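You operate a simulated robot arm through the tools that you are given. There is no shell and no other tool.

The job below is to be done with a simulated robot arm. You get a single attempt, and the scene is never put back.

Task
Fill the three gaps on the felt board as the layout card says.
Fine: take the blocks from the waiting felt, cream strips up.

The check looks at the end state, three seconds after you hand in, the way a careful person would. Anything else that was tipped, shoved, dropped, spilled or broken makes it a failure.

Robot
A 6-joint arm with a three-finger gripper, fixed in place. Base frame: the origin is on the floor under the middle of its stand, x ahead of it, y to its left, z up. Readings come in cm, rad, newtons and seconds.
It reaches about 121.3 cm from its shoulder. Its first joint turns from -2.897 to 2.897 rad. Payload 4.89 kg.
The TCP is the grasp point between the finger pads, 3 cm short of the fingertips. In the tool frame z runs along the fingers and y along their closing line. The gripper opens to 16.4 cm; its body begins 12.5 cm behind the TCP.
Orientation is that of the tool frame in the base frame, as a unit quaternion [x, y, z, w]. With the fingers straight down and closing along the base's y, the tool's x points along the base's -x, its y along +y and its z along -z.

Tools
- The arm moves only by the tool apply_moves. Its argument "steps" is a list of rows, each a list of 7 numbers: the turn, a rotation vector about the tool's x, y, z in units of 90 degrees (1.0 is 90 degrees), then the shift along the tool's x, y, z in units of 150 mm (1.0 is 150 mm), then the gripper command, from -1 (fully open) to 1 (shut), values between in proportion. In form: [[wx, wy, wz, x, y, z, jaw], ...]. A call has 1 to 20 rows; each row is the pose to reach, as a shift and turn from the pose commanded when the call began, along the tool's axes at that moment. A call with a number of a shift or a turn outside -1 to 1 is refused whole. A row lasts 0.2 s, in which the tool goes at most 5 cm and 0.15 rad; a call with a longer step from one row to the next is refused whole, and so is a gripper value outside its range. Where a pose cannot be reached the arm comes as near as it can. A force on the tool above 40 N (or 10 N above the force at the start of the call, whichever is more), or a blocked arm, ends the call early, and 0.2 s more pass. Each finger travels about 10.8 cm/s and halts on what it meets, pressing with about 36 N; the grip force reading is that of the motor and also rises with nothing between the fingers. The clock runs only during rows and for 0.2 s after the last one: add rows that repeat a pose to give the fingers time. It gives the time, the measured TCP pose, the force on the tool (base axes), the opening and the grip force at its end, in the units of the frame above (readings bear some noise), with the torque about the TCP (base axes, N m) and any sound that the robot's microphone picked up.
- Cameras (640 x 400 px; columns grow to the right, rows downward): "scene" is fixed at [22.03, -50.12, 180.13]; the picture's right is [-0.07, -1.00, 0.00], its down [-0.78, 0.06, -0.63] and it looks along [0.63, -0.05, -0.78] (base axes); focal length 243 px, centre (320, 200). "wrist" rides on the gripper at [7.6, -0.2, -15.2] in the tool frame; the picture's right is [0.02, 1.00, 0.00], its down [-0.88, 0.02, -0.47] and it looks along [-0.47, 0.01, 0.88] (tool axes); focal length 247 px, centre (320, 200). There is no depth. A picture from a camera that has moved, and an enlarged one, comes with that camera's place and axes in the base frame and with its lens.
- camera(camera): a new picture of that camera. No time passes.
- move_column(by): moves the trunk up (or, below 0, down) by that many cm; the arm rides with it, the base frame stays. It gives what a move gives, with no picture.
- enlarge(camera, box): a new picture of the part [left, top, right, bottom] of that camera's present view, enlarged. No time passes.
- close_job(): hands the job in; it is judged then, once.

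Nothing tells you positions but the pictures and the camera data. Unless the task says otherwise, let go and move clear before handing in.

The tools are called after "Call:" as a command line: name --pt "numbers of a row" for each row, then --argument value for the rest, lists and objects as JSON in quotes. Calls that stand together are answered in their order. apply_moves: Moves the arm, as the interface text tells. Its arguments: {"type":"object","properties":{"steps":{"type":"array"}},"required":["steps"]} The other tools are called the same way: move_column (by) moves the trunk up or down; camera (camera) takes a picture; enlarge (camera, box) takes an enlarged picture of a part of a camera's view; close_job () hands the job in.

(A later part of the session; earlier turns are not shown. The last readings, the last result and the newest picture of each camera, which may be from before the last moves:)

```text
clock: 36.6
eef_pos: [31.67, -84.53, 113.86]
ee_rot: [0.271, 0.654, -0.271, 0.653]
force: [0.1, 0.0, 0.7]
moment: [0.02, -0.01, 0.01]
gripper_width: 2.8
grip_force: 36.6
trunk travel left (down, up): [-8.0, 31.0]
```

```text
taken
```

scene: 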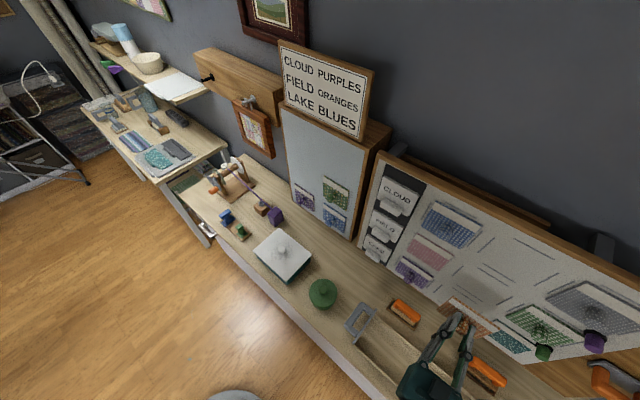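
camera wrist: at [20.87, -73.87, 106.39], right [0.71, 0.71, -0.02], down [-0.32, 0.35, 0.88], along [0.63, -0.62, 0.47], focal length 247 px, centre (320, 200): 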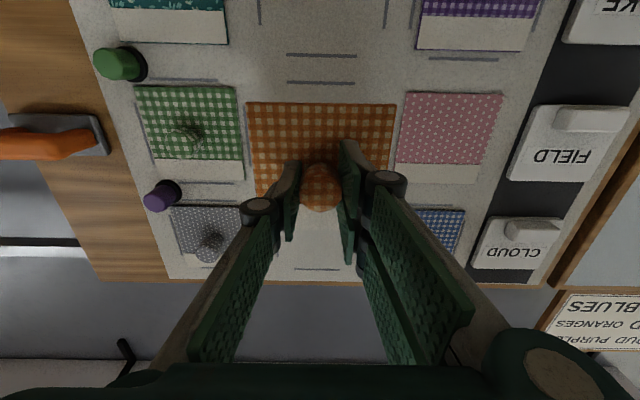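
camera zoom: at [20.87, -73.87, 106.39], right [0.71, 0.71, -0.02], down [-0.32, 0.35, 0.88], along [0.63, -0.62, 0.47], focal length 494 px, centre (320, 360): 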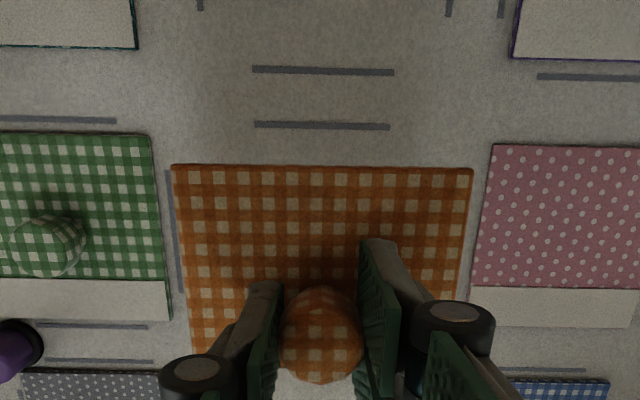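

The block lines up with the FIELD gap: its centre is at U≈37.35, z≈114.05 against the gap at 37.37, 113.98. I'll move in, stopping just short of the felt.

Call:
apply_moves --pt "0 0 0 0.003 0 0.1 1" --pt "0 0 0 0.003 0 0.2 1" --pt "0 0 0 0.003 0 0.3 1" --pt "0 0 0 0.003 0 0.4 1" --pt "0 0 0 0.003 0 0.48 1" --pt "0 0 0 0.003 0 0.55 1" --pt "0 0 0 0.003 0 0.6 1" --pt "0 0 0 0.003 0 0.63 1" --pt "0 0 0 0.003 0 0.64 1" --pt "0 0 0 0.003 0 0.64 1"

Call:
camera --camera "wrist"

Call:
enlarge --camera "wrist" --box '[160, 20, 480, 220]'

```text
clock: 38.8
eef_pos: [38.47, -91.38, 113.84]
ee_rot: [0.271, 0.654, -0.271, 0.653]
force: [0.2, 0.1, 0.7]
moment: [0.03, 0.0, 0.01]
gripper_width: 2.8
grip_force: 36.2
trunk travel left (down, up): [-8.0, 31.0]
```

```text
taken
camera wrist: at [27.64, -80.7, 106.29], right [0.71, 0.71, -0.02], down [-0.32, 0.35, 0.88], along [0.63, -0.62, 0.47], focal length 247 px, centre (320, 200)
```

wrist: 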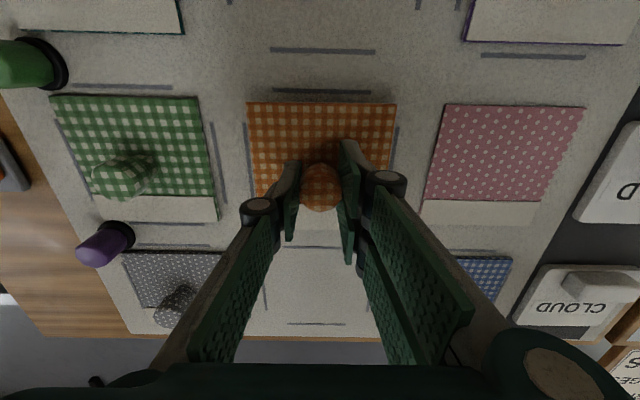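

```text
2.00 times, centred on (320, 120) of wrist
camera zoom: at [27.64, -80.7, 106.29], right [0.71, 0.71, -0.02], down [-0.32, 0.35, 0.88], along [0.63, -0.62, 0.47], focal length 494 px, centre (320, 360)
```

zoom: 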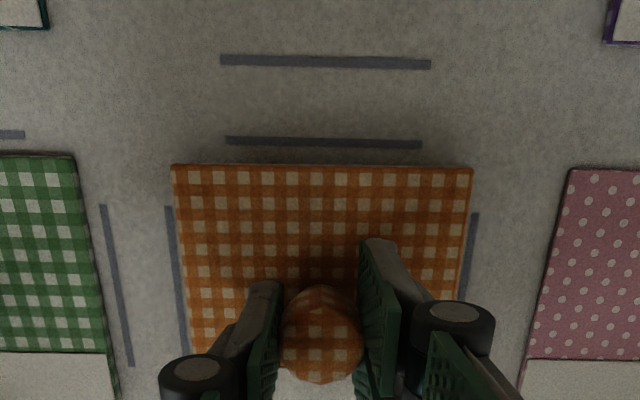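

It's centred between the side marks with a bit under 1 cm to go. I'll press it home in small steps and watch the force.

Call:
apply_moves --pt "0 0 0 0 0 0.013 1" --pt "0 0 0 0 0 0.027 1" --pt "0 0 0 0 0 0.04 1" --pt "0 0 0 0 0 0.04 1"

```text
clock: 39.8
eef_pos: [38.76, -91.98, 113.88]
ee_rot: [0.271, 0.654, -0.27, 0.652]
force: [-1.3, 0.2, -0.4]
moment: [0.02, 0.02, 0.03]
gripper_width: 2.8
grip_force: 36.1
trunk travel left (down, up): [-8.0, 31.0]
```

Call:
apply_moves --pt "0 0 0 0 0 0.007 1" --pt "0 0 0 0 0 0.013 1" --pt "0 0 0 0 0 0.013 1"

```text
clock: 40.6
eef_pos: [38.95, -92.13, 113.83]
ee_rot: [0.27, 0.654, -0.27, 0.653]
force: [0.8, -0.3, -0.2]
moment: [0.04, 0.05, 0.01]
gripper_width: 2.77
grip_force: 36.4
trunk travel left (down, up): [-8.0, 31.0]
```

No contact yet, so I'll keep going in small steps.

Call:
apply_moves --pt "0 0 0 0 0 0.007 1" --pt "0 0 0 0 0 0.013 1" --pt "0 0 0 0 0 0.013 1"

Call:
enlarge --camera "wrist" --box '[160, 20, 480, 220]'

```text
clock: 41.4
eef_pos: [39.05, -92.14, 113.89]
ee_rot: [0.271, 0.654, -0.27, 0.653]
force: [-0.3, -0.8, 0.6]
moment: [0.0, -0.01, -0.02]
gripper_width: 2.81
grip_force: 35.8
trunk travel left (down, up): [-8.0, 31.0]
```

```text
2.00 times, centred on (320, 120) of wrist
camera zoom: at [28.3, -81.4, 106.3], right [0.71, 0.71, -0.02], down [-0.32, 0.35, 0.88], along [0.63, -0.62, 0.47], focal length 494 px, centre (320, 360)
```

zoom: 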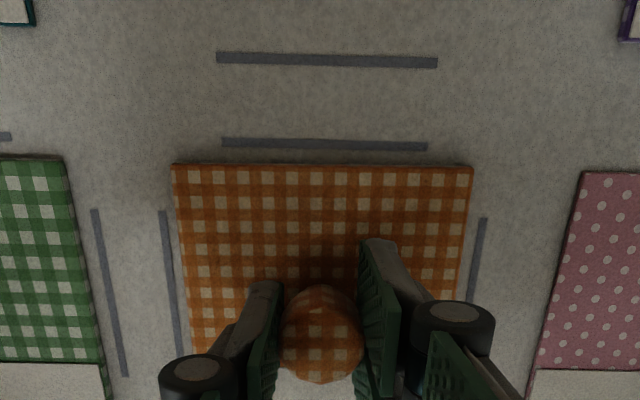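

Call:
apply_moves --pt "0 0 0 0 0 0.007 1" --pt "0 0 0 0 0 0.013 1" --pt "0 0 0 0 0 0.013 1"

```text
clock: 42.2
eef_pos: [39.14, -92.18, 113.87]
ee_rot: [0.272, 0.654, -0.272, 0.652]
force: [-17.5, 19.1, -11.6]
moment: [0.14, 0.14, 0.11]
gripper_width: 2.8
grip_force: 36.2
trunk travel left (down, up): [-8.0, 31.0]
```

Contact: about 26 N pressing into the felt. I'll ease off slightly, open the fingers, and back away straight.

Call:
apply_moves --pt "0 0 0 0 0 -0.005 1" --pt "0 0 0 0 0 -0.005 0.6" --pt "0 0 0 0 0 -0.005 0.3" --pt "0 0 0 0 0 -0.005 0.146" --pt "0 0 0 0 0 -0.005 0.146" --pt "0 0 0 0 0 -0.005 0.146"

Call:
enlarge --camera "wrist" --box '[160, 20, 480, 220]'

```text
clock: 43.6
eef_pos: [39.17, -92.19, 113.81]
ee_rot: [0.27, 0.654, -0.27, 0.653]
force: [0.3, -0.8, -0.6]
moment: [0.0, -0.01, 0.0]
gripper_width: 6.99
grip_force: 0.1
trunk travel left (down, up): [-8.0, 31.0]
```

```text
2.00 times, centred on (320, 120) of wrist
camera zoom: at [28.38, -81.49, 106.3], right [0.71, 0.71, -0.02], down [-0.32, 0.35, 0.88], along [0.63, -0.62, 0.47], focal length 494 px, centre (320, 360)
```

zoom: 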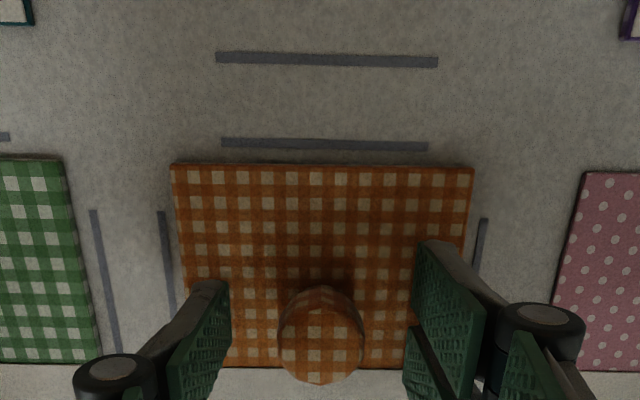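

The block stays on the board. I'll back straight out and check how it sits.

Call:
apply_moves --pt "0 0 0 0 0 -0.05 0.146" --pt "0 0 0 0 0 -0.15 0.146" --pt "0 0 0 0 0 -0.3 0.146" --pt "0 0 0 0 0 -0.5 0.146" --pt "0 0 0 0 0 -0.7 0.146" --pt "0 0 0 0 0 -0.9 0.146" --pt "0 0 0 0 0 -1 0.146" --pt "0 0 0 0 0 -1 0.146"

Call:
camera --camera "wrist"

Call:
enlarge --camera "wrist" --box '[200, 60, 440, 220]'

Call:
camera --camera "scene"

```text
clock: 45.4
eef_pos: [28.67, -81.7, 113.99]
ee_rot: [0.272, 0.653, -0.271, 0.653]
force: [0.8, 0.0, -0.5]
moment: [-0.01, 0.01, -0.02]
gripper_width: 7.01
grip_force: 0.1
trunk travel left (down, up): [-8.0, 31.0]
```

```text
taken
camera wrist: at [17.84, -70.9, 106.35], right [0.71, 0.71, -0.02], down [-0.32, 0.35, 0.88], along [0.63, -0.62, 0.47], focal length 247 px, centre (320, 200)
```

wrist: 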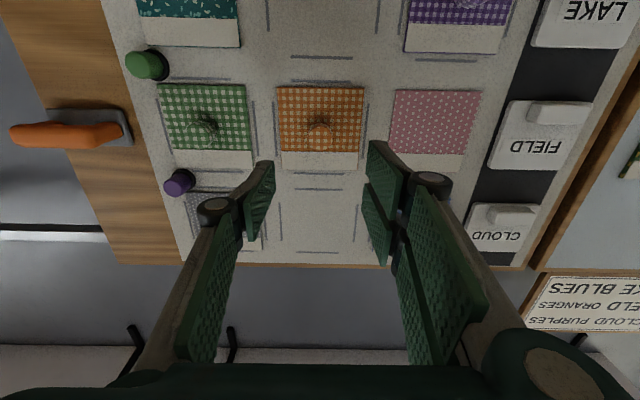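

```text
2.50 times, centred on (320, 140) of wrist
camera zoom: at [17.84, -70.9, 106.35], right [0.71, 0.71, -0.02], down [-0.32, 0.35, 0.88], along [0.63, -0.62, 0.47], focal length 617 px, centre (320, 350)
```

zoom: 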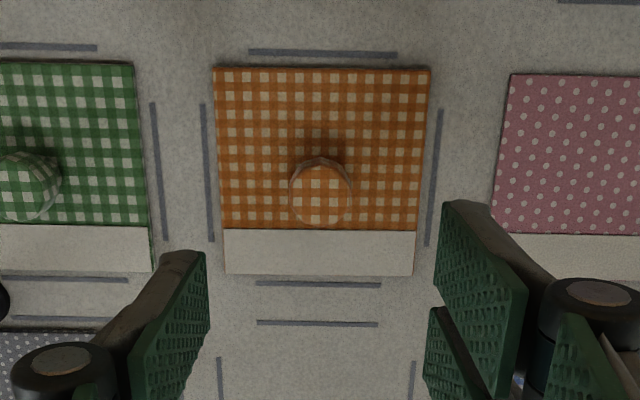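

```text
taken
```

scene: 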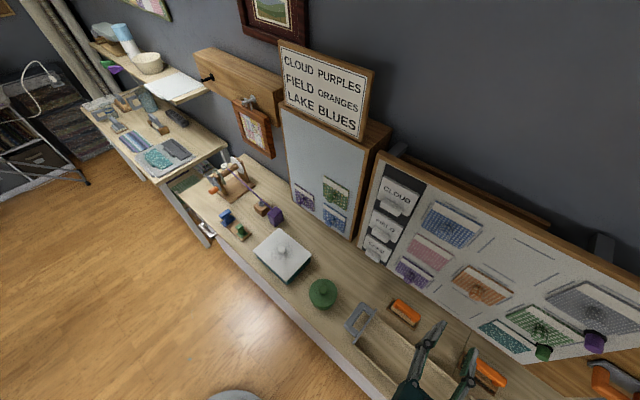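

Orange sits squarely in the FIELD gap with margins matching its neighbours. Next is blue, for the LAKE gap, so I'll travel back left to the waiting board.

Call:
apply_moves --pt "0 0 0 0 0.15 0 0.146" --pt "0 0 0 0 0.35 0 0.146" --pt "0 0 0 0 0.55 0 0.146" --pt "0 0 0 0 0.75 0 0.146" --pt "0 0 0 0 1 0 0.146"

Call:
apply_moves --pt "0 0 0 0 0.2 0 0.146" --pt "0 0 0 0 0.4 0 0.146" --pt "0 0 0 0 0.6 0 0.146" --pt "0 0 0 0 0.8 0 0.146" --pt "0 0 0 0 1 0 0.146"

Call:
apply_moves --pt "0 0 0 0 0.2 0 0.146" --pt "0 0 0 0 0.4 0 0.146" --pt "0 0 0 0 0.6 0 0.146" --pt "0 0 0 0 0.8 0 0.146" --pt "0 0 0 0 1 0 0.146" --pt "0 0 0 0 1 0 0.146"

Call:
camera --camera "scene"

Call:
camera --camera "wrist"

```text
clock: 46.6
eef_pos: [39.25, -71.01, 113.93]
ee_rot: [0.271, 0.654, -0.27, 0.653]
force: [0.0, -0.6, 0.3]
moment: [-0.06, -0.05, 0.23]
gripper_width: 7.01
grip_force: 0.0
trunk travel left (down, up): [-8.0, 31.0]
```

```text
clock: 47.8
eef_pos: [49.77, -60.3, 113.82]
ee_rot: [0.272, 0.654, -0.271, 0.652]
force: [-0.9, 0.0, -0.1]
moment: [-0.03, -0.01, 0.12]
gripper_width: 7.03
grip_force: 0.2
trunk travel left (down, up): [-8.0, 31.0]
```

```text
clock: 49.2
eef_pos: [60.51, -49.76, 113.95]
ee_rot: [0.271, 0.653, -0.271, 0.653]
force: [-1.0, 0.2, -0.7]
moment: [0.02, 0.01, 0.07]
gripper_width: 7.02
grip_force: 0.1
trunk travel left (down, up): [-8.0, 31.0]
```

```text
taken
```

scene: 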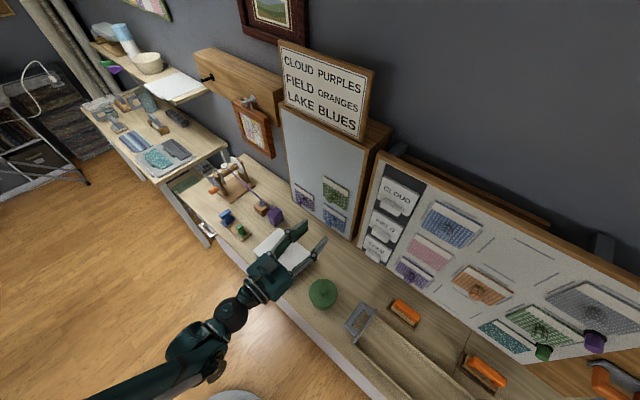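

```text
taken
camera wrist: at [49.62, -39.06, 106.31], right [0.71, 0.71, -0.02], down [-0.32, 0.35, 0.88], along [0.63, -0.62, 0.47], focal length 247 px, centre (320, 200)
```

wrist: 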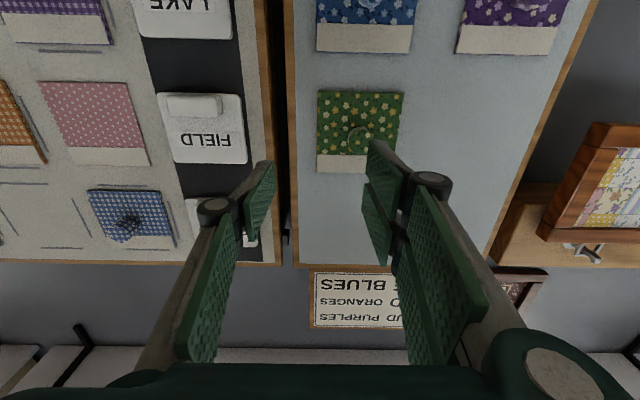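

I'll look closely at the gripper and the lidded box beneath it, to judge clearance before going lower.

Call:
enlarge --camera "scene" --box '[180, 180, 360, 340]'

```text
2.50 times, centred on (270, 260) of scene
camera zoom: at [22.03, -50.12, 180.13], right [-0.07, -1.0, 0.0], down [-0.78, 0.06, -0.63], along [0.63, -0.05, -0.78], focal length 607 px, centre (445, 50)
```

zoom: 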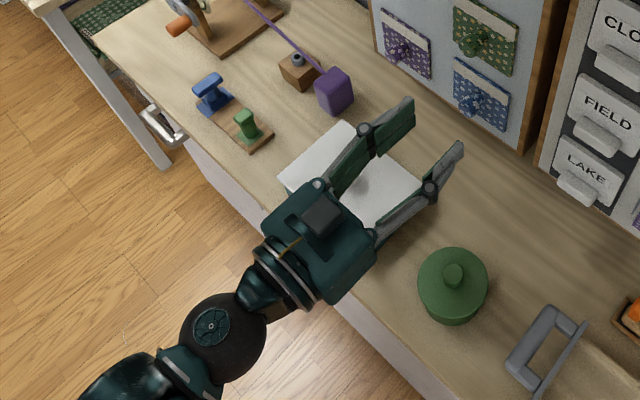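

There's clear room above the lidded box. I'll lower the trunk its last 8 cm, then approach the blue block's knob.

Call:
move_column --by -8

Call:
apply_moves --pt "0 0 0 0.05 0.1 0.1 0.146" --pt "0 0 0 0.15 0.2 0.2 0.146" --pt "0 0 0 0.25 0.322 0.3 0.146" --pt "0 0 0 0.35 0.322 0.4 0.146" --pt "0 0 0 0.46 0.322 0.473 0.146" --pt "0 0 0 0.46 0.322 0.473 0.146" --pt "0 0 0 0.46 0.322 0.473 0.146"

Call:
camera --camera "wrist"

Call:
enlarge --camera "wrist" --box '[230, 70, 420, 230]'

Call:
enlarge --camera "scene" --box '[180, 140, 380, 320]'

```text
clock: 50.4
eef_pos: [60.46, -49.84, 105.77]
ee_rot: [0.271, 0.654, -0.271, 0.652]
force: [-0.5, -0.3, -0.3]
moment: [-0.02, 0.03, -0.02]
gripper_width: 6.99
grip_force: 0.1
trunk travel left (down, up): [0.0, 39.0]
```

```text
clock: 52.0
eef_pos: [68.95, -51.46, 98.84]
ee_rot: [0.271, 0.654, -0.271, 0.653]
force: [1.0, 0.0, 0.9]
moment: [0.04, -0.01, -0.02]
gripper_width: 6.98
grip_force: 0.1
trunk travel left (down, up): [0.0, 39.0]
```

```text
taken
camera wrist: at [58.05, -40.68, 91.35], right [0.71, 0.71, -0.02], down [-0.32, 0.35, 0.88], along [0.63, -0.62, 0.47], focal length 247 px, centre (320, 200)
```

wrist: 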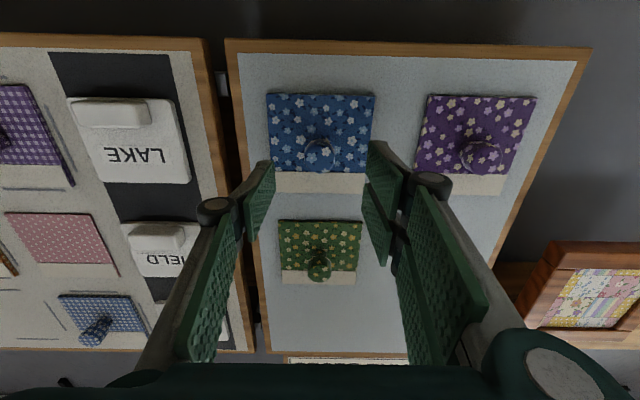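

```text
2.50 times, centred on (325, 150) of wrist
camera zoom: at [58.05, -40.68, 91.35], right [0.71, 0.71, -0.02], down [-0.32, 0.35, 0.88], along [0.63, -0.62, 0.47], focal length 617 px, centre (308, 325)
```

zoom: 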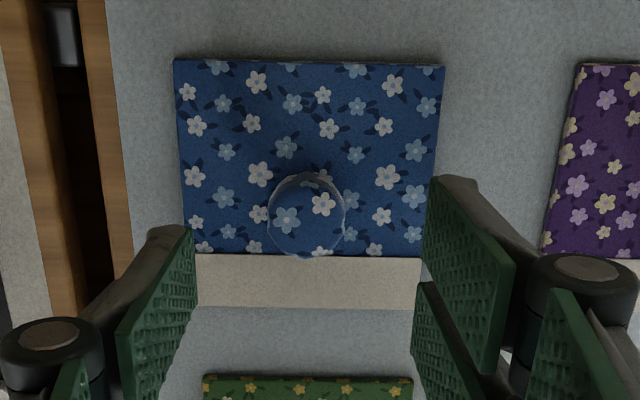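

```text
2.22 times, centred on (280, 230) of scene
camera zoom: at [22.03, -50.12, 180.13], right [-0.07, -1.0, 0.0], down [-0.78, 0.06, -0.63], along [0.63, -0.05, -0.78], focal length 540 px, centre (409, 133)
```

zoom: 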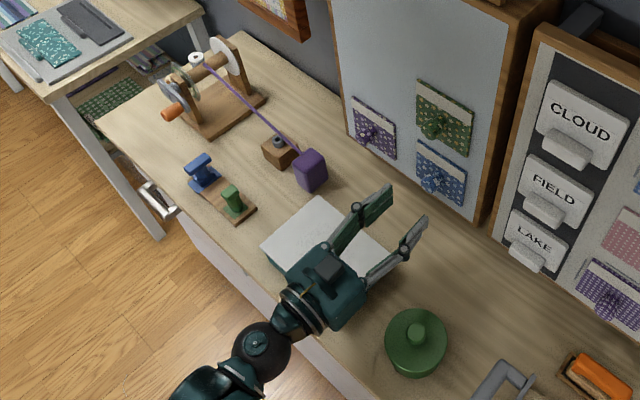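

The blue block is centred at U≈-12.4, z≈99.1, and the gripper is within 0.1 cm of it. I'll advance to the same depth as before and grip.

Call:
apply_moves --pt "0 0 0 -0.006 -0.007 0.1 0.146" --pt "0 0 0 -0.006 -0.007 0.2 0.146" --pt "0 0 0 -0.006 -0.007 0.3 0.146" --pt "0 0 0 -0.006 -0.007 0.38 0.146" --pt "0 0 0 -0.006 -0.007 0.44 0.146" --pt "0 0 0 -0.006 -0.007 0.49 0.146" --pt "0 0 0 -0.006 -0.007 0.517 0.146" --pt "0 0 0 -0.006 -0.007 0.517 0.146"

Call:
enlarge --camera "wrist" --box '[200, 70, 440, 230]'

```text
clock: 53.8
eef_pos: [74.22, -56.91, 99.08]
ee_rot: [0.271, 0.654, -0.271, 0.652]
force: [-0.7, 0.7, -0.2]
moment: [0.01, -0.01, 0.0]
gripper_width: 7.02
grip_force: 0.0
trunk travel left (down, up): [0.0, 39.0]
```

```text
2.50 times, centred on (320, 150) of wrist
camera zoom: at [63.45, -46.24, 91.45], right [0.71, 0.71, -0.02], down [-0.32, 0.35, 0.88], along [0.63, -0.62, 0.47], focal length 617 px, centre (320, 325)
```

zoom: 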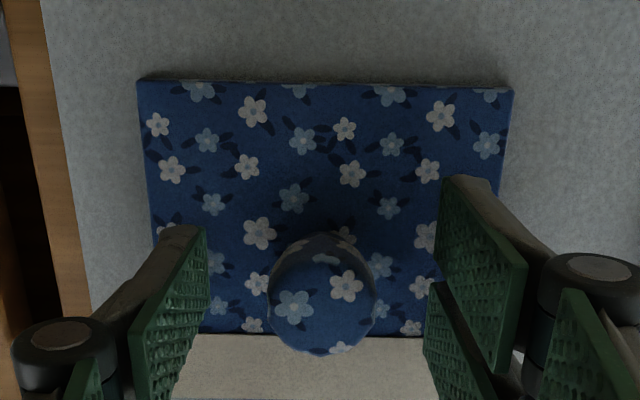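

Aligned just as with the orange one. I'll close the fingers now.

Call:
apply_moves --pt "0 0 0 0 0 0 0.4" --pt "0 0 0 0 0 0 0.7" --pt "0 0 0 0 0 0 1" --pt "0 0 0 0 0 0 1" --pt "0 0 0 0 0 0 1" --pt "0 0 0 0 0 0 1"

Call:
enlarge --camera "wrist" --box '[200, 70, 440, 230]'

```text
clock: 55.2
eef_pos: [74.19, -56.93, 99.05]
ee_rot: [0.27, 0.654, -0.27, 0.653]
force: [3.6, -1.6, 3.0]
moment: [-0.02, -0.05, 0.06]
gripper_width: 2.8
grip_force: 36.1
trunk travel left (down, up): [0.0, 39.0]
```

```text
2.50 times, centred on (320, 150) of wrist
camera zoom: at [63.46, -46.23, 91.45], right [0.71, 0.71, -0.02], down [-0.32, 0.35, 0.88], along [0.63, -0.62, 0.47], focal length 617 px, centre (320, 325)
```

zoom: 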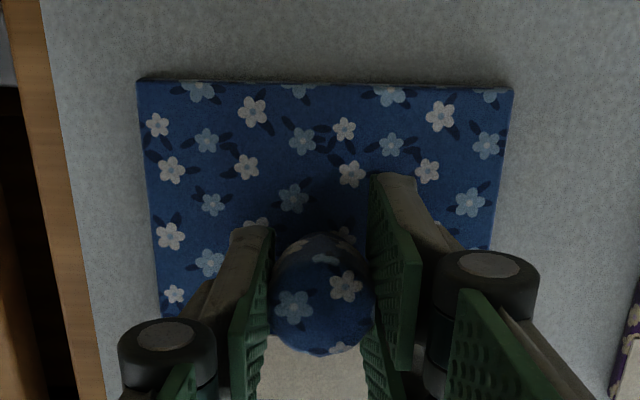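

Gripped at 2.8 cm again. I'll pull straight off the felt, then lift to about z=112 so I clear the tray handle on the bench.

Call:
apply_moves --pt "0 0 0 0 0 -0.02 1" --pt "0 0 0 0 0 -0.04 1" --pt "0 0 0 0 0 -0.07 1" --pt "0 0 0 0 0 -0.11 1" --pt "0 0 0 0 0 -0.16 1" --pt "0 0 0 0 0 -0.22 1" --pt "0 0 0 0 0 -0.32 1" --pt "0 0 0 0 0 -0.45 1" --pt "0 0 0 -0.1 0 -0.58 1" --pt "0 0 0 -0.25 0 -0.7 1" --pt "0 0 0 -0.45 0 -0.7 1" --pt "0 0 0 -0.65 0 -0.7 1" --pt "0 0 0 -0.87 0 -0.7 1" --pt "0 0 0 -0.87 0 -0.7 1"

Call:
camera --camera "wrist"

Call:
enlarge --camera "scene" --box '[300, 250, 540, 400]'

```text
clock: 58.2
eef_pos: [66.94, -49.53, 112.14]
ee_rot: [0.271, 0.654, -0.271, 0.653]
force: [-0.2, 0.7, -0.7]
moment: [0.01, 0.0, -0.01]
gripper_width: 2.81
grip_force: 36.0
trunk travel left (down, up): [0.0, 39.0]
```

```text
taken
camera wrist: at [56.04, -38.8, 104.53], right [0.71, 0.71, -0.02], down [-0.32, 0.35, 0.88], along [0.63, -0.62, 0.47], focal length 247 px, centre (320, 200)
```

wrist: 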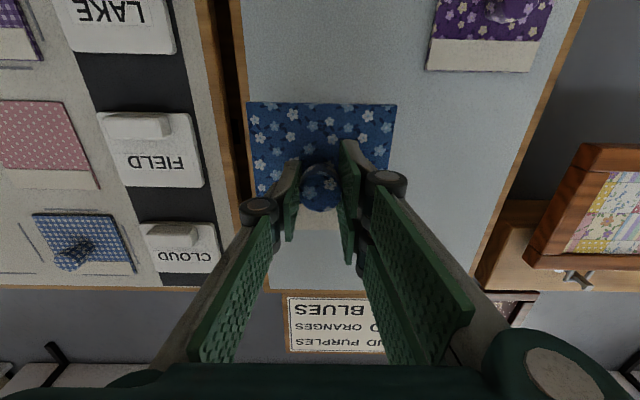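

```text
2.67 times, centred on (420, 325) of scene
camera zoom: at [22.03, -50.12, 180.13], right [-0.07, -1.0, 0.0], down [-0.78, 0.06, -0.63], along [0.63, -0.05, -0.78], focal length 648 px, centre (53, -133)
```

zoom: 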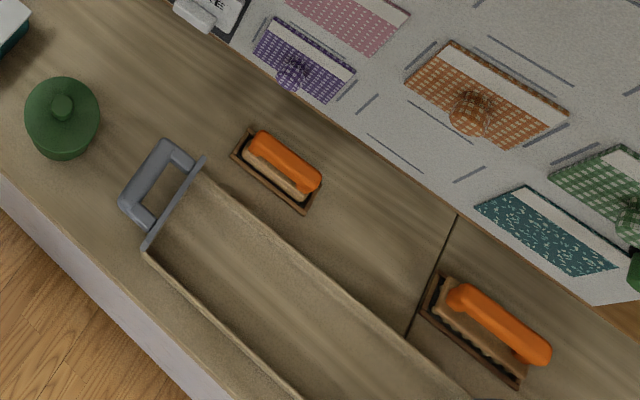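

The blue block is off the felt and held square. The tray handle lies flat, so there's room. I'll carry it right to the gap column.

Call:
apply_moves --pt "0 0 0 0 -0.1 0 1" --pt "0 0 0 0 -0.25 0 1" --pt "0 0 0 0 -0.4 0 1" --pt "0 0 0 0 -0.55 0 1" --pt "0 0 0 0 -0.7 0 1" --pt "0 0 0 0 -0.85 0 1" --pt "0 0 0 0 -1 0 1"

Call:
apply_moves --pt "0 0 0 0 -0.15 0 1" --pt "0 0 0 0 -0.3 0 1" --pt "0 0 0 0 -0.45 0 1" --pt "0 0 0 0 -0.6 0 1" --pt "0 0 0 0 -0.75 0 1" --pt "0 0 0 0 -0.9 0 1" --pt "0 0 0 0 -1 0 1"

Call:
apply_moves --pt "0 0 0 0 -0.15 0 1" --pt "0 0 0 0 -0.3 0 1" --pt "0 0 0 0 -0.45 0 1" --pt "0 0 0 0 -0.6 0 1" --pt "0 0 0 0 -0.75 0 1" --pt "0 0 0 0 -0.9 0 1" --pt "0 0 0 0 -1 0 1"

Call:
apply_moves --pt "0 0 0 0.1 -0.1 0 1" --pt "0 0 0 0.2 -0.2 0 1" --pt "0 0 0 0.35 -0.316 0 1" --pt "0 0 0 0.5 -0.316 0 1" --pt "0 0 0 0.5 -0.316 0 1"

Call:
camera --camera "wrist"

Call:
camera --camera "scene"

```text
clock: 59.8
eef_pos: [56.21, -60.18, 112.04]
ee_rot: [0.271, 0.654, -0.271, 0.653]
force: [0.9, 0.1, -0.4]
moment: [0.0, 0.02, -0.07]
gripper_width: 2.8
grip_force: 36.0
trunk travel left (down, up): [0.0, 39.0]
```

```text
clock: 61.4
eef_pos: [45.6, -70.79, 111.99]
ee_rot: [0.27, 0.654, -0.27, 0.652]
force: [-0.2, 1.2, -0.5]
moment: [0.04, 0.02, -0.11]
gripper_width: 2.76
grip_force: 36.2
trunk travel left (down, up): [0.0, 39.0]
```

```text
clock: 63.0
eef_pos: [35.12, -81.37, 112.16]
ee_rot: [0.271, 0.654, -0.271, 0.653]
force: [-0.2, 1.4, -0.3]
moment: [0.03, 0.04, -0.12]
gripper_width: 2.82
grip_force: 36.1
trunk travel left (down, up): [0.0, 39.0]
```

```text
clock: 64.2
eef_pos: [31.65, -84.6, 104.72]
ee_rot: [0.271, 0.654, -0.271, 0.653]
force: [-0.4, 0.1, -0.3]
moment: [0.01, 0.0, 0.03]
gripper_width: 2.81
grip_force: 35.8
trunk travel left (down, up): [0.0, 39.0]
```

```text
taken
camera wrist: at [20.8, -73.93, 97.02], right [0.71, 0.71, -0.02], down [-0.32, 0.35, 0.88], along [0.63, -0.62, 0.47], focal length 247 px, centre (320, 200)
```

wrist: 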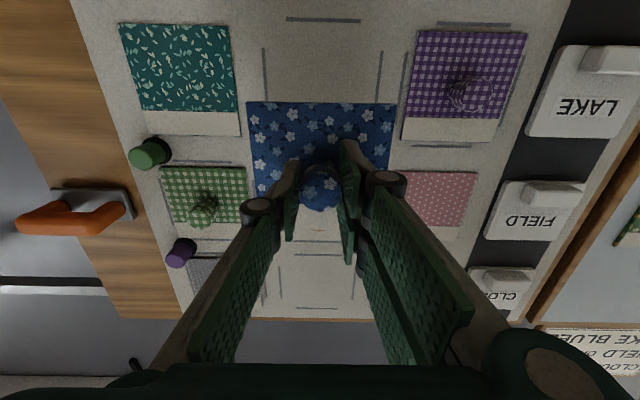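

```text
taken
```

scene: 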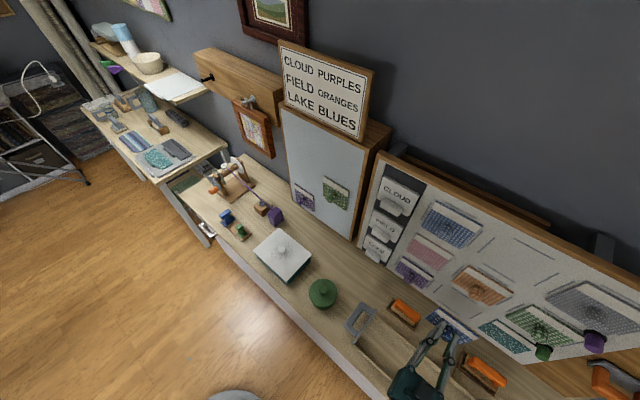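

I'm in front of the LAKE gap, still a little high. I'll zoom in to measure the gap's marks.

Call:
enlarge --camera "wrist" --box '[200, 0, 440, 150]'

```text
2.67 times, centred on (320, 75) of wrist
camera zoom: at [20.8, -73.93, 97.02], right [0.71, 0.71, -0.02], down [-0.32, 0.35, 0.88], along [0.63, -0.62, 0.47], focal length 659 px, centre (320, 533)
```

zoom: 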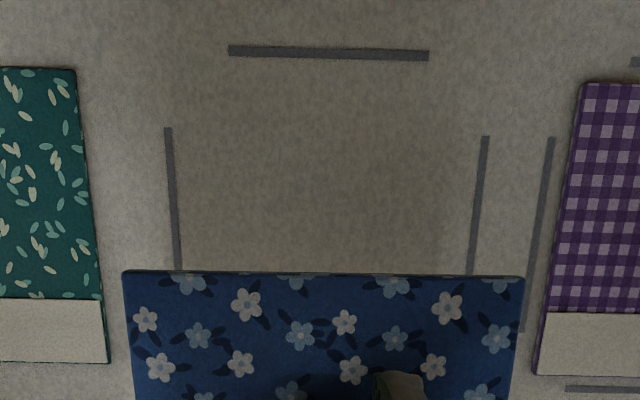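

The LAKE gap centre is U≈37.34, z≈98.99. I'll lower the block 5.7 cm onto that line and move in, stopping just short of the felt.

Call:
apply_moves --pt "0 0 0 0.1 0.004 0 1" --pt "0 0 0 0.2 0.004 0 1" --pt "0 0 0 0.3 0.004 0 1" --pt "0 0 0 0.379 0.004 0 1" --pt "0 0 0 0.379 0.004 0.08 1" --pt "0 0 0 0.379 0.004 0.18 1" --pt "0 0 0 0.379 0.004 0.28 1" --pt "0 0 0 0.379 0.004 0.38 1" --pt "0 0 0 0.379 0.004 0.48 1" --pt "0 0 0 0.379 0.004 0.56 1" --pt "0 0 0 0.379 0.004 0.62 1" --pt "0 0 0 0.379 0.004 0.66 1" --pt "0 0 0 0.379 0.004 0.66 1"

Call:
camera --camera "wrist"

Call:
enlarge --camera "wrist" --box '[160, 20, 480, 220]'

Call:
enlarge --camera "scene" --box '[340, 250, 580, 400]'

```text
clock: 67.0
eef_pos: [38.62, -91.64, 98.85]
ee_rot: [0.272, 0.653, -0.272, 0.652]
force: [0.2, -0.3, 0.2]
moment: [0.0, 0.02, 0.02]
gripper_width: 2.78
grip_force: 36.4
trunk travel left (down, up): [0.0, 39.0]
```

```text
taken
camera wrist: at [27.88, -80.91, 91.34], right [0.71, 0.71, -0.02], down [-0.32, 0.35, 0.88], along [0.63, -0.62, 0.47], focal length 247 px, centre (320, 200)
```

wrist: 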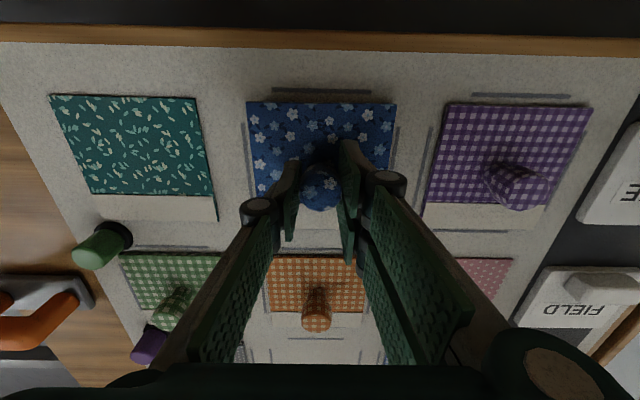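

```text
2.00 times, centred on (320, 120) of wrist
camera zoom: at [27.88, -80.91, 91.34], right [0.71, 0.71, -0.02], down [-0.32, 0.35, 0.88], along [0.63, -0.62, 0.47], focal length 494 px, centre (320, 360)
```

zoom: 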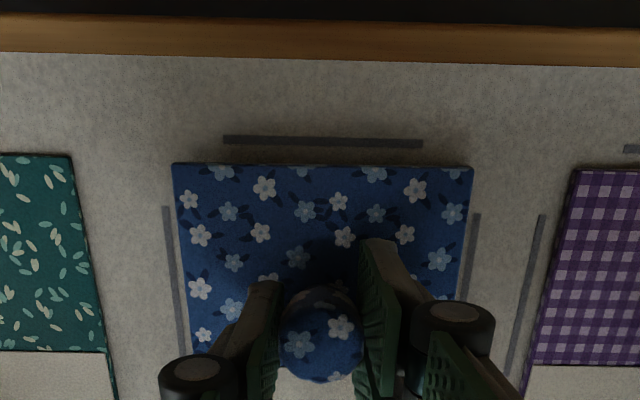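

```text
2.67 times, centred on (460, 325) of scene
camera zoom: at [22.03, -50.12, 180.13], right [-0.07, -1.0, 0.0], down [-0.78, 0.06, -0.63], along [0.63, -0.05, -0.78], focal length 648 px, centre (-53, -133)
```

zoom: 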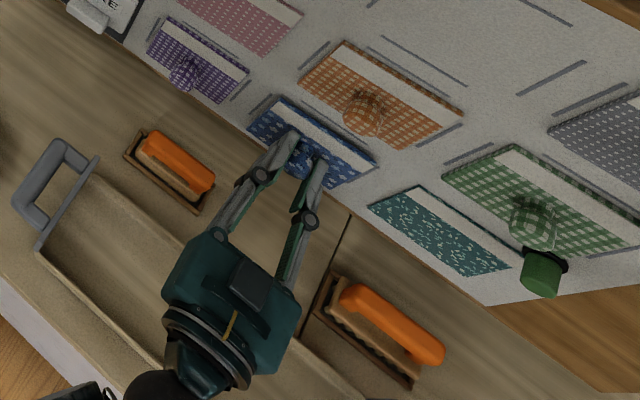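

The block is centred in the LAKE gap, about 0.8 cm off the felt. I'll press it home in small steps.

Call:
apply_moves --pt "0 0 0 0 0 0.015 1" --pt "0 0 0 0 0 0.03 1" --pt "0 0 0 0 0 0.042 1" --pt "0 0 0 0 0 0.042 1"

Call:
apply_moves --pt "0 0 0 0 0 0.006 1" --pt "0 0 0 0 0 0.01 1" --pt "0 0 0 0 0 0.01 1"

```text
clock: 68.0
eef_pos: [39.16, -92.01, 98.98]
ee_rot: [0.271, 0.654, -0.271, 0.653]
force: [-0.9, 0.0, -0.8]
moment: [0.0, 0.03, -0.01]
gripper_width: 2.77
grip_force: 36.1
trunk travel left (down, up): [0.0, 39.0]
```

```text
clock: 68.8
eef_pos: [39.22, -92.18, 98.9]
ee_rot: [0.27, 0.654, -0.27, 0.653]
force: [-16.0, 19.0, -11.9]
moment: [0.16, 0.16, 0.09]
gripper_width: 2.81
grip_force: 35.8
trunk travel left (down, up): [0.0, 39.0]
```

Contact at about 25 N, the same as before. I'll ease off, open, and back away.

Call:
apply_moves --pt "0 0 0 0 0 -0.005 1" --pt "0 0 0 0 0 -0.005 0.6" --pt "0 0 0 0 0 -0.005 0.3" --pt "0 0 0 0 0 -0.005 0.146" --pt "0 0 0 0 0 -0.005 0.146" --pt "0 0 0 0 0 -0.005 0.146"

Call:
apply_moves --pt "0 0 0 0 0 -0.05 0.146" --pt "0 0 0 0 0 -0.15 0.146" --pt "0 0 0 0 0 -0.3 0.146" --pt "0 0 0 0 0 -0.5 0.146" --pt "0 0 0 0 0 -0.7 0.146" --pt "0 0 0 0 0 -0.7 0.146"

Call:
camera --camera "wrist"

Call:
enlarge --camera "wrist" --box '[200, 60, 440, 220]'

```text
clock: 70.2
eef_pos: [39.31, -92.14, 98.88]
ee_rot: [0.271, 0.654, -0.27, 0.653]
force: [-0.3, -1.0, -0.4]
moment: [-0.02, 0.0, -0.01]
gripper_width: 7.0
grip_force: 0.0
trunk travel left (down, up): [0.0, 39.0]
```

```text
clock: 71.6
eef_pos: [31.67, -84.71, 98.87]
ee_rot: [0.272, 0.653, -0.271, 0.653]
force: [0.9, -0.4, 0.5]
moment: [-0.04, -0.04, -0.05]
gripper_width: 7.03
grip_force: 0.1
trunk travel left (down, up): [0.0, 39.0]
```

```text
taken
camera wrist: at [20.94, -73.96, 91.38], right [0.71, 0.71, -0.02], down [-0.32, 0.35, 0.88], along [0.63, -0.62, 0.47], focal length 247 px, centre (320, 200)
```

wrist: 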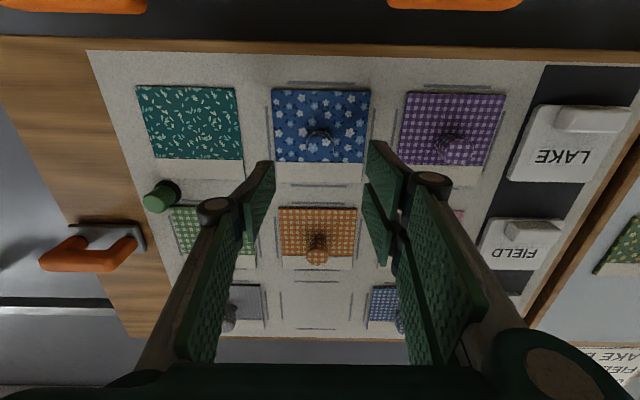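

```text
2.50 times, centred on (320, 140) of wrist
camera zoom: at [20.94, -73.96, 91.38], right [0.71, 0.71, -0.02], down [-0.32, 0.35, 0.88], along [0.63, -0.62, 0.47], focal length 617 px, centre (320, 350)
```

zoom: 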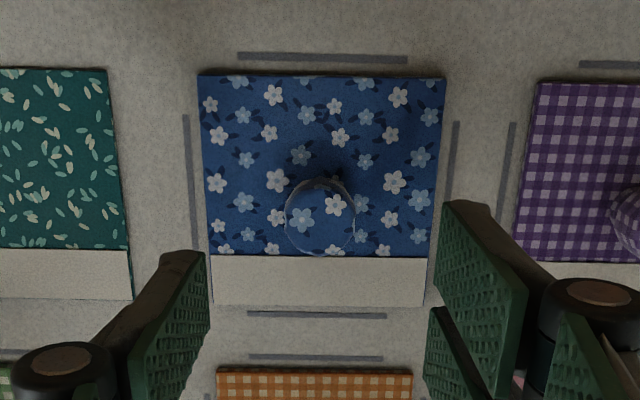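

Blue sits squarely in the LAKE gap. Last is purple, for the CLOUD gap, so I'll lift and travel left to the waiting board.

Call:
apply_moves --pt "0 0 0 -0.2 0 0 0.146" --pt "0 0 0 -0.4 0 0 0.146" --pt "0 0 0 -0.6 0.1 0 0.146" --pt "0 0 0 -0.8 0.3 0 0.146" --pt "0 0 0 -0.9 0.5 0 0.146" --pt "0 0 0 -0.9 0.7 0 0.146" --pt "0 0 0 -0.9 0.9 0 0.146" --pt "0 0 0 -0.9 1 0 0.146"

Call:
apply_moves --pt "0 0 0 0 0.2 0 0.146" --pt "0 0 0 0 0.4 0 0.146" --pt "0 0 0 0 0.6 0 0.146" --pt "0 0 0 0 0.8 0 0.146" --pt "0 0 0 0 1 0 0.146"

Call:
apply_moves --pt "0 0 0 0 0.2 0 0.146" --pt "0 0 0 0 0.4 0 0.146" --pt "0 0 0 0 0.6 0 0.146" --pt "0 0 0 0 0.8 0 0.146" --pt "0 0 0 0 1 0 0.146"

Call:
apply_moves --pt "0 0 0 0 0.2 0 0.146" --pt "0 0 0 0 0.4 0 0.146" --pt "0 0 0 0 0.6 0 0.146" --pt "0 0 0 0 0.8 0 0.146" --pt "0 0 0 0 1 0 0.146" --pt "0 0 0 0 1 0 0.146"

Call:
camera --camera "wrist"

Call:
enlarge --camera "scene" --box '[180, 140, 380, 320]'

```text
clock: 73.4
eef_pos: [42.29, -74.07, 112.53]
ee_rot: [0.271, 0.654, -0.271, 0.653]
force: [-0.6, -1.0, -0.9]
moment: [-0.03, -0.03, 0.1]
gripper_width: 7.01
grip_force: 0.2
trunk travel left (down, up): [0.0, 39.0]
```

```text
clock: 74.6
eef_pos: [52.92, -63.4, 112.43]
ee_rot: [0.272, 0.653, -0.271, 0.653]
force: [-0.3, -1.1, 0.1]
moment: [-0.01, 0.03, 0.12]
gripper_width: 7.0
grip_force: 0.1
trunk travel left (down, up): [0.0, 39.0]
```

```text
clock: 75.8
eef_pos: [63.57, -52.93, 112.45]
ee_rot: [0.272, 0.653, -0.271, 0.652]
force: [-0.1, -0.5, -0.1]
moment: [0.01, 0.02, 0.12]
gripper_width: 7.04
grip_force: 0.2
trunk travel left (down, up): [0.0, 39.0]
```

```text
clock: 77.2
eef_pos: [74.17, -42.33, 112.5]
ee_rot: [0.27, 0.654, -0.27, 0.653]
force: [-0.4, -0.4, -0.2]
moment: [0.0, 0.04, 0.05]
gripper_width: 7.01
grip_force: 0.1
trunk travel left (down, up): [0.0, 39.0]
```

```text
taken
camera wrist: at [63.4, -31.63, 104.92], right [0.71, 0.71, -0.02], down [-0.32, 0.35, 0.88], along [0.63, -0.62, 0.47], focal length 247 px, centre (320, 200)
```

wrist: 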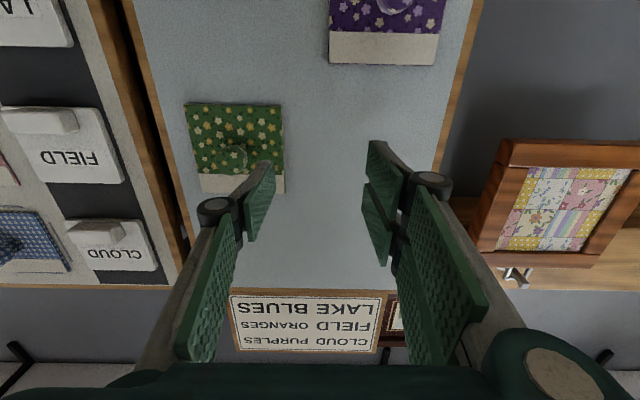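

```text
2.22 times, centred on (280, 230) of scene
camera zoom: at [22.03, -50.12, 180.13], right [-0.07, -1.0, 0.0], down [-0.78, 0.06, -0.63], along [0.63, -0.05, -0.78], focal length 540 px, centre (409, 133)
```

zoom: 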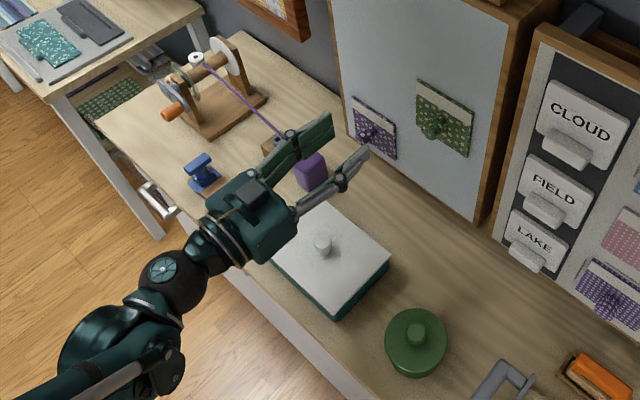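

The green block is undisturbed. The purple block is below and to the left, and the lid knob and purple cube lie about 4 cm or more under my path. I'll go down to its height at a standoff and check.

Call:
apply_moves --pt "0 0 0 0.1 0.1 0 0.146" --pt "0 0 0 0.2 0.2 0 0.146" --pt "0 0 0 0.35 0.3 0 0.146" --pt "0 0 0 0.5 0.389 0.05 0.146" --pt "0 0 0 0.6 0.389 0.1 0.146" --pt "0 0 0 0.6 0.389 0.173 0.146" --pt "0 0 0 0.6 0.389 0.173 0.146"

Call:
camera --camera "wrist"

Call:
enlarge --camera "scene" --box '[180, 140, 380, 320]'

```text
clock: 78.8
eef_pos: [80.15, -40.06, 103.46]
ee_rot: [0.271, 0.654, -0.271, 0.652]
force: [-0.1, -0.1, 0.6]
moment: [0.02, -0.02, 0.02]
gripper_width: 7.02
grip_force: 0.1
trunk travel left (down, up): [0.0, 39.0]
```

```text
taken
camera wrist: at [69.31, -29.32, 95.82], right [0.71, 0.71, -0.02], down [-0.32, 0.35, 0.88], along [0.63, -0.62, 0.47], focal length 247 px, centre (320, 200)
```

wrist: 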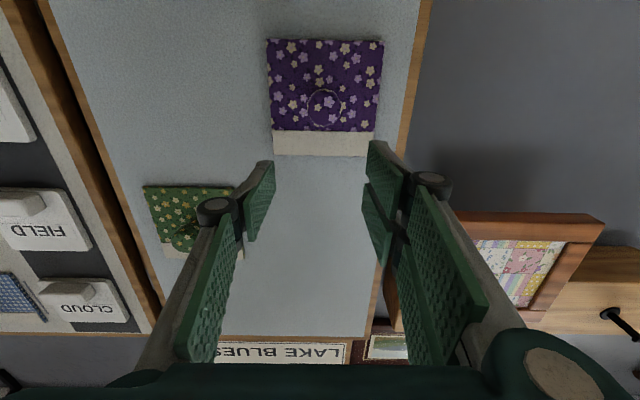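

```text
2.22 times, centred on (280, 230) of scene
camera zoom: at [22.03, -50.12, 180.13], right [-0.07, -1.0, 0.0], down [-0.78, 0.06, -0.63], along [0.63, -0.05, -0.78], focal length 540 px, centre (409, 133)
```

zoom: 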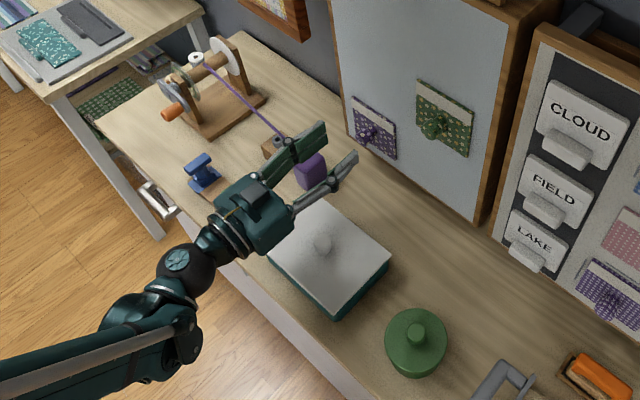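

The purple block's centre is at U≈-28.6, z≈99.1. I'll lower the remaining 4.3 cm and check clearance and alignment.

Call:
apply_moves --pt "0 0 0 0.08 0.01 0 0.146" --pt "0 0 0 0.16 0.01 0 0.146" --pt "0 0 0 0.24 0.01 0 0.146" --pt "0 0 0 0.288 0.01 0 0.146" --pt "0 0 0 0.288 0.01 0 0.146"

Call:
enlarge --camera "wrist" --box '[230, 70, 420, 230]'

Call:
enlarge --camera "scene" --box '[220, 160, 340, 280]'

```text
clock: 80.0
eef_pos: [80.12, -39.97, 99.06]
ee_rot: [0.271, 0.654, -0.27, 0.653]
force: [-0.2, -0.2, 0.3]
moment: [0.01, 0.01, 0.04]
gripper_width: 7.0
grip_force: 0.0
trunk travel left (down, up): [0.0, 39.0]
```

```text
2.50 times, centred on (325, 150) of wrist
camera zoom: at [69.42, -29.21, 91.52], right [0.71, 0.71, -0.02], down [-0.32, 0.35, 0.88], along [0.63, -0.62, 0.47], focal length 617 px, centre (308, 325)
```

zoom: 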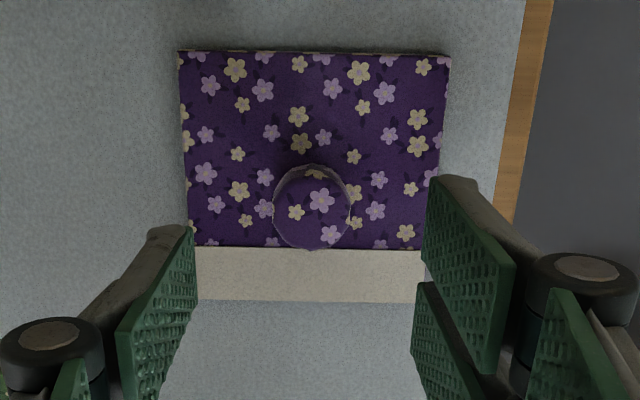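

```text
3.33 times, centred on (280, 220) of scene
camera zoom: at [22.03, -50.12, 180.13], right [-0.07, -1.0, 0.0], down [-0.78, 0.06, -0.63], along [0.63, -0.05, -0.78], focal length 810 px, centre (453, 133)
```

zoom: 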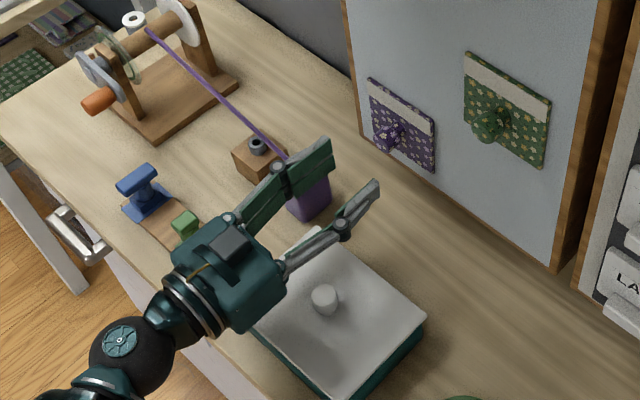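

Clearances look fine, and the knob is at U≈-28.7, z≈98.95. I'll make a tiny correction and advance to grip depth.

Call:
apply_moves --pt "0 0 0 0.008 0.006 0.1 0.146" --pt "0 0 0 0.008 0.006 0.2 0.146" --pt "0 0 0 0.008 0.006 0.3 0.146" --pt "0 0 0 0.008 0.006 0.38 0.146" --pt "0 0 0 0.008 0.006 0.44 0.146" --pt "0 0 0 0.008 0.006 0.49 0.146" --pt "0 0 0 0.008 0.006 0.522 0.146" --pt "0 0 0 0.008 0.006 0.522 0.146"

Call:
enlarge --camera "wrist" --box '[200, 70, 440, 230]'

Call:
enlarge --camera "scene" --box '[220, 160, 340, 280]'

```text
clock: 81.8
eef_pos: [85.84, -45.29, 98.95]
ee_rot: [0.272, 0.654, -0.271, 0.652]
force: [0.0, -0.2, -0.6]
moment: [-0.02, 0.0, -0.01]
gripper_width: 7.02
grip_force: 0.1
trunk travel left (down, up): [0.0, 39.0]
```

```text
2.50 times, centred on (320, 150) of wrist
camera zoom: at [75.07, -34.67, 91.4], right [0.71, 0.71, -0.02], down [-0.32, 0.35, 0.88], along [0.63, -0.62, 0.47], focal length 617 px, centre (320, 325)
```

zoom: 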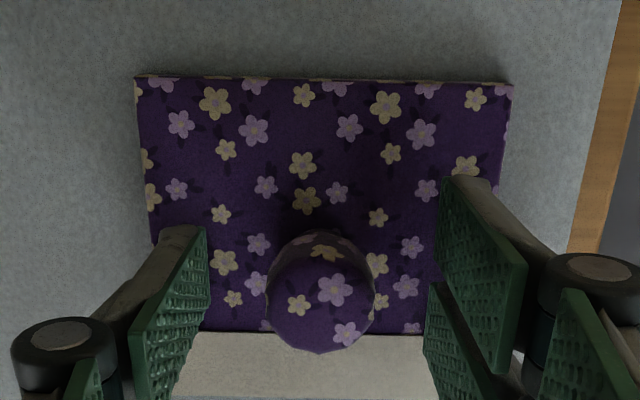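

```text
3.33 times, centred on (280, 220) of scene
camera zoom: at [22.03, -50.12, 180.13], right [-0.07, -1.0, 0.0], down [-0.78, 0.06, -0.63], along [0.63, -0.05, -0.78], focal length 810 px, centre (453, 133)
```

zoom: 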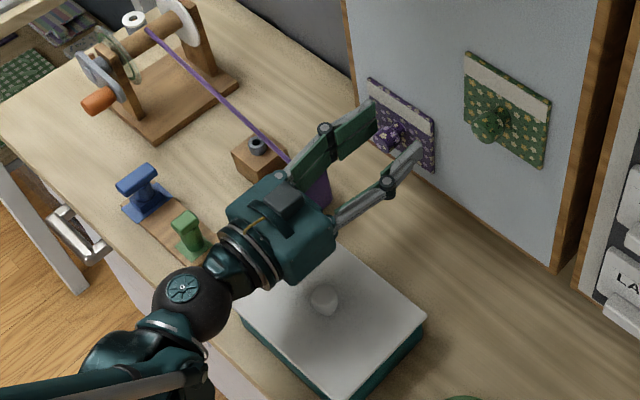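

Everything lines up and nothing else is touched. I'll close the fingers on the purple knob.

Call:
apply_moves --pt "0 0 0 0 0 0 0.4" --pt "0 0 0 0 0 0 0.7" --pt "0 0 0 0 0 0 1" --pt "0 0 0 0 0 0 1" --pt "0 0 0 0 0 0 1" --pt "0 0 0 0 0 0 1"

Call:
enlarge --camera "wrist" --box '[200, 70, 440, 230]'

```text
clock: 83.2
eef_pos: [85.8, -45.37, 98.99]
ee_rot: [0.272, 0.654, -0.271, 0.652]
force: [-3.4, -6.0, 0.2]
moment: [-0.03, 0.0, -0.02]
gripper_width: 2.8
grip_force: 35.6
trunk travel left (down, up): [0.0, 39.0]
```

```text
2.50 times, centred on (320, 150) of wrist
camera zoom: at [75.05, -34.69, 91.4], right [0.71, 0.71, -0.02], down [-0.32, 0.35, 0.88], along [0.63, -0.62, 0.47], focal length 617 px, centre (320, 325)
```

zoom: 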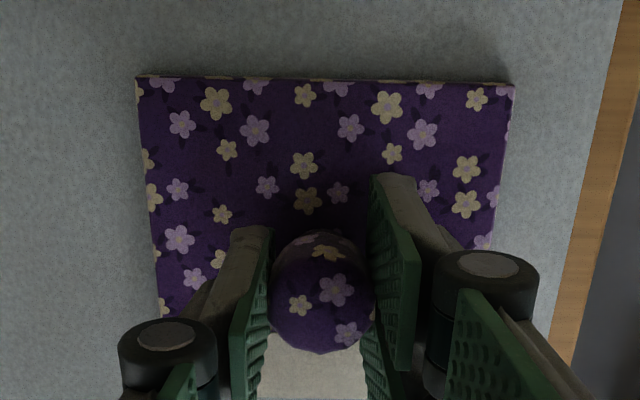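

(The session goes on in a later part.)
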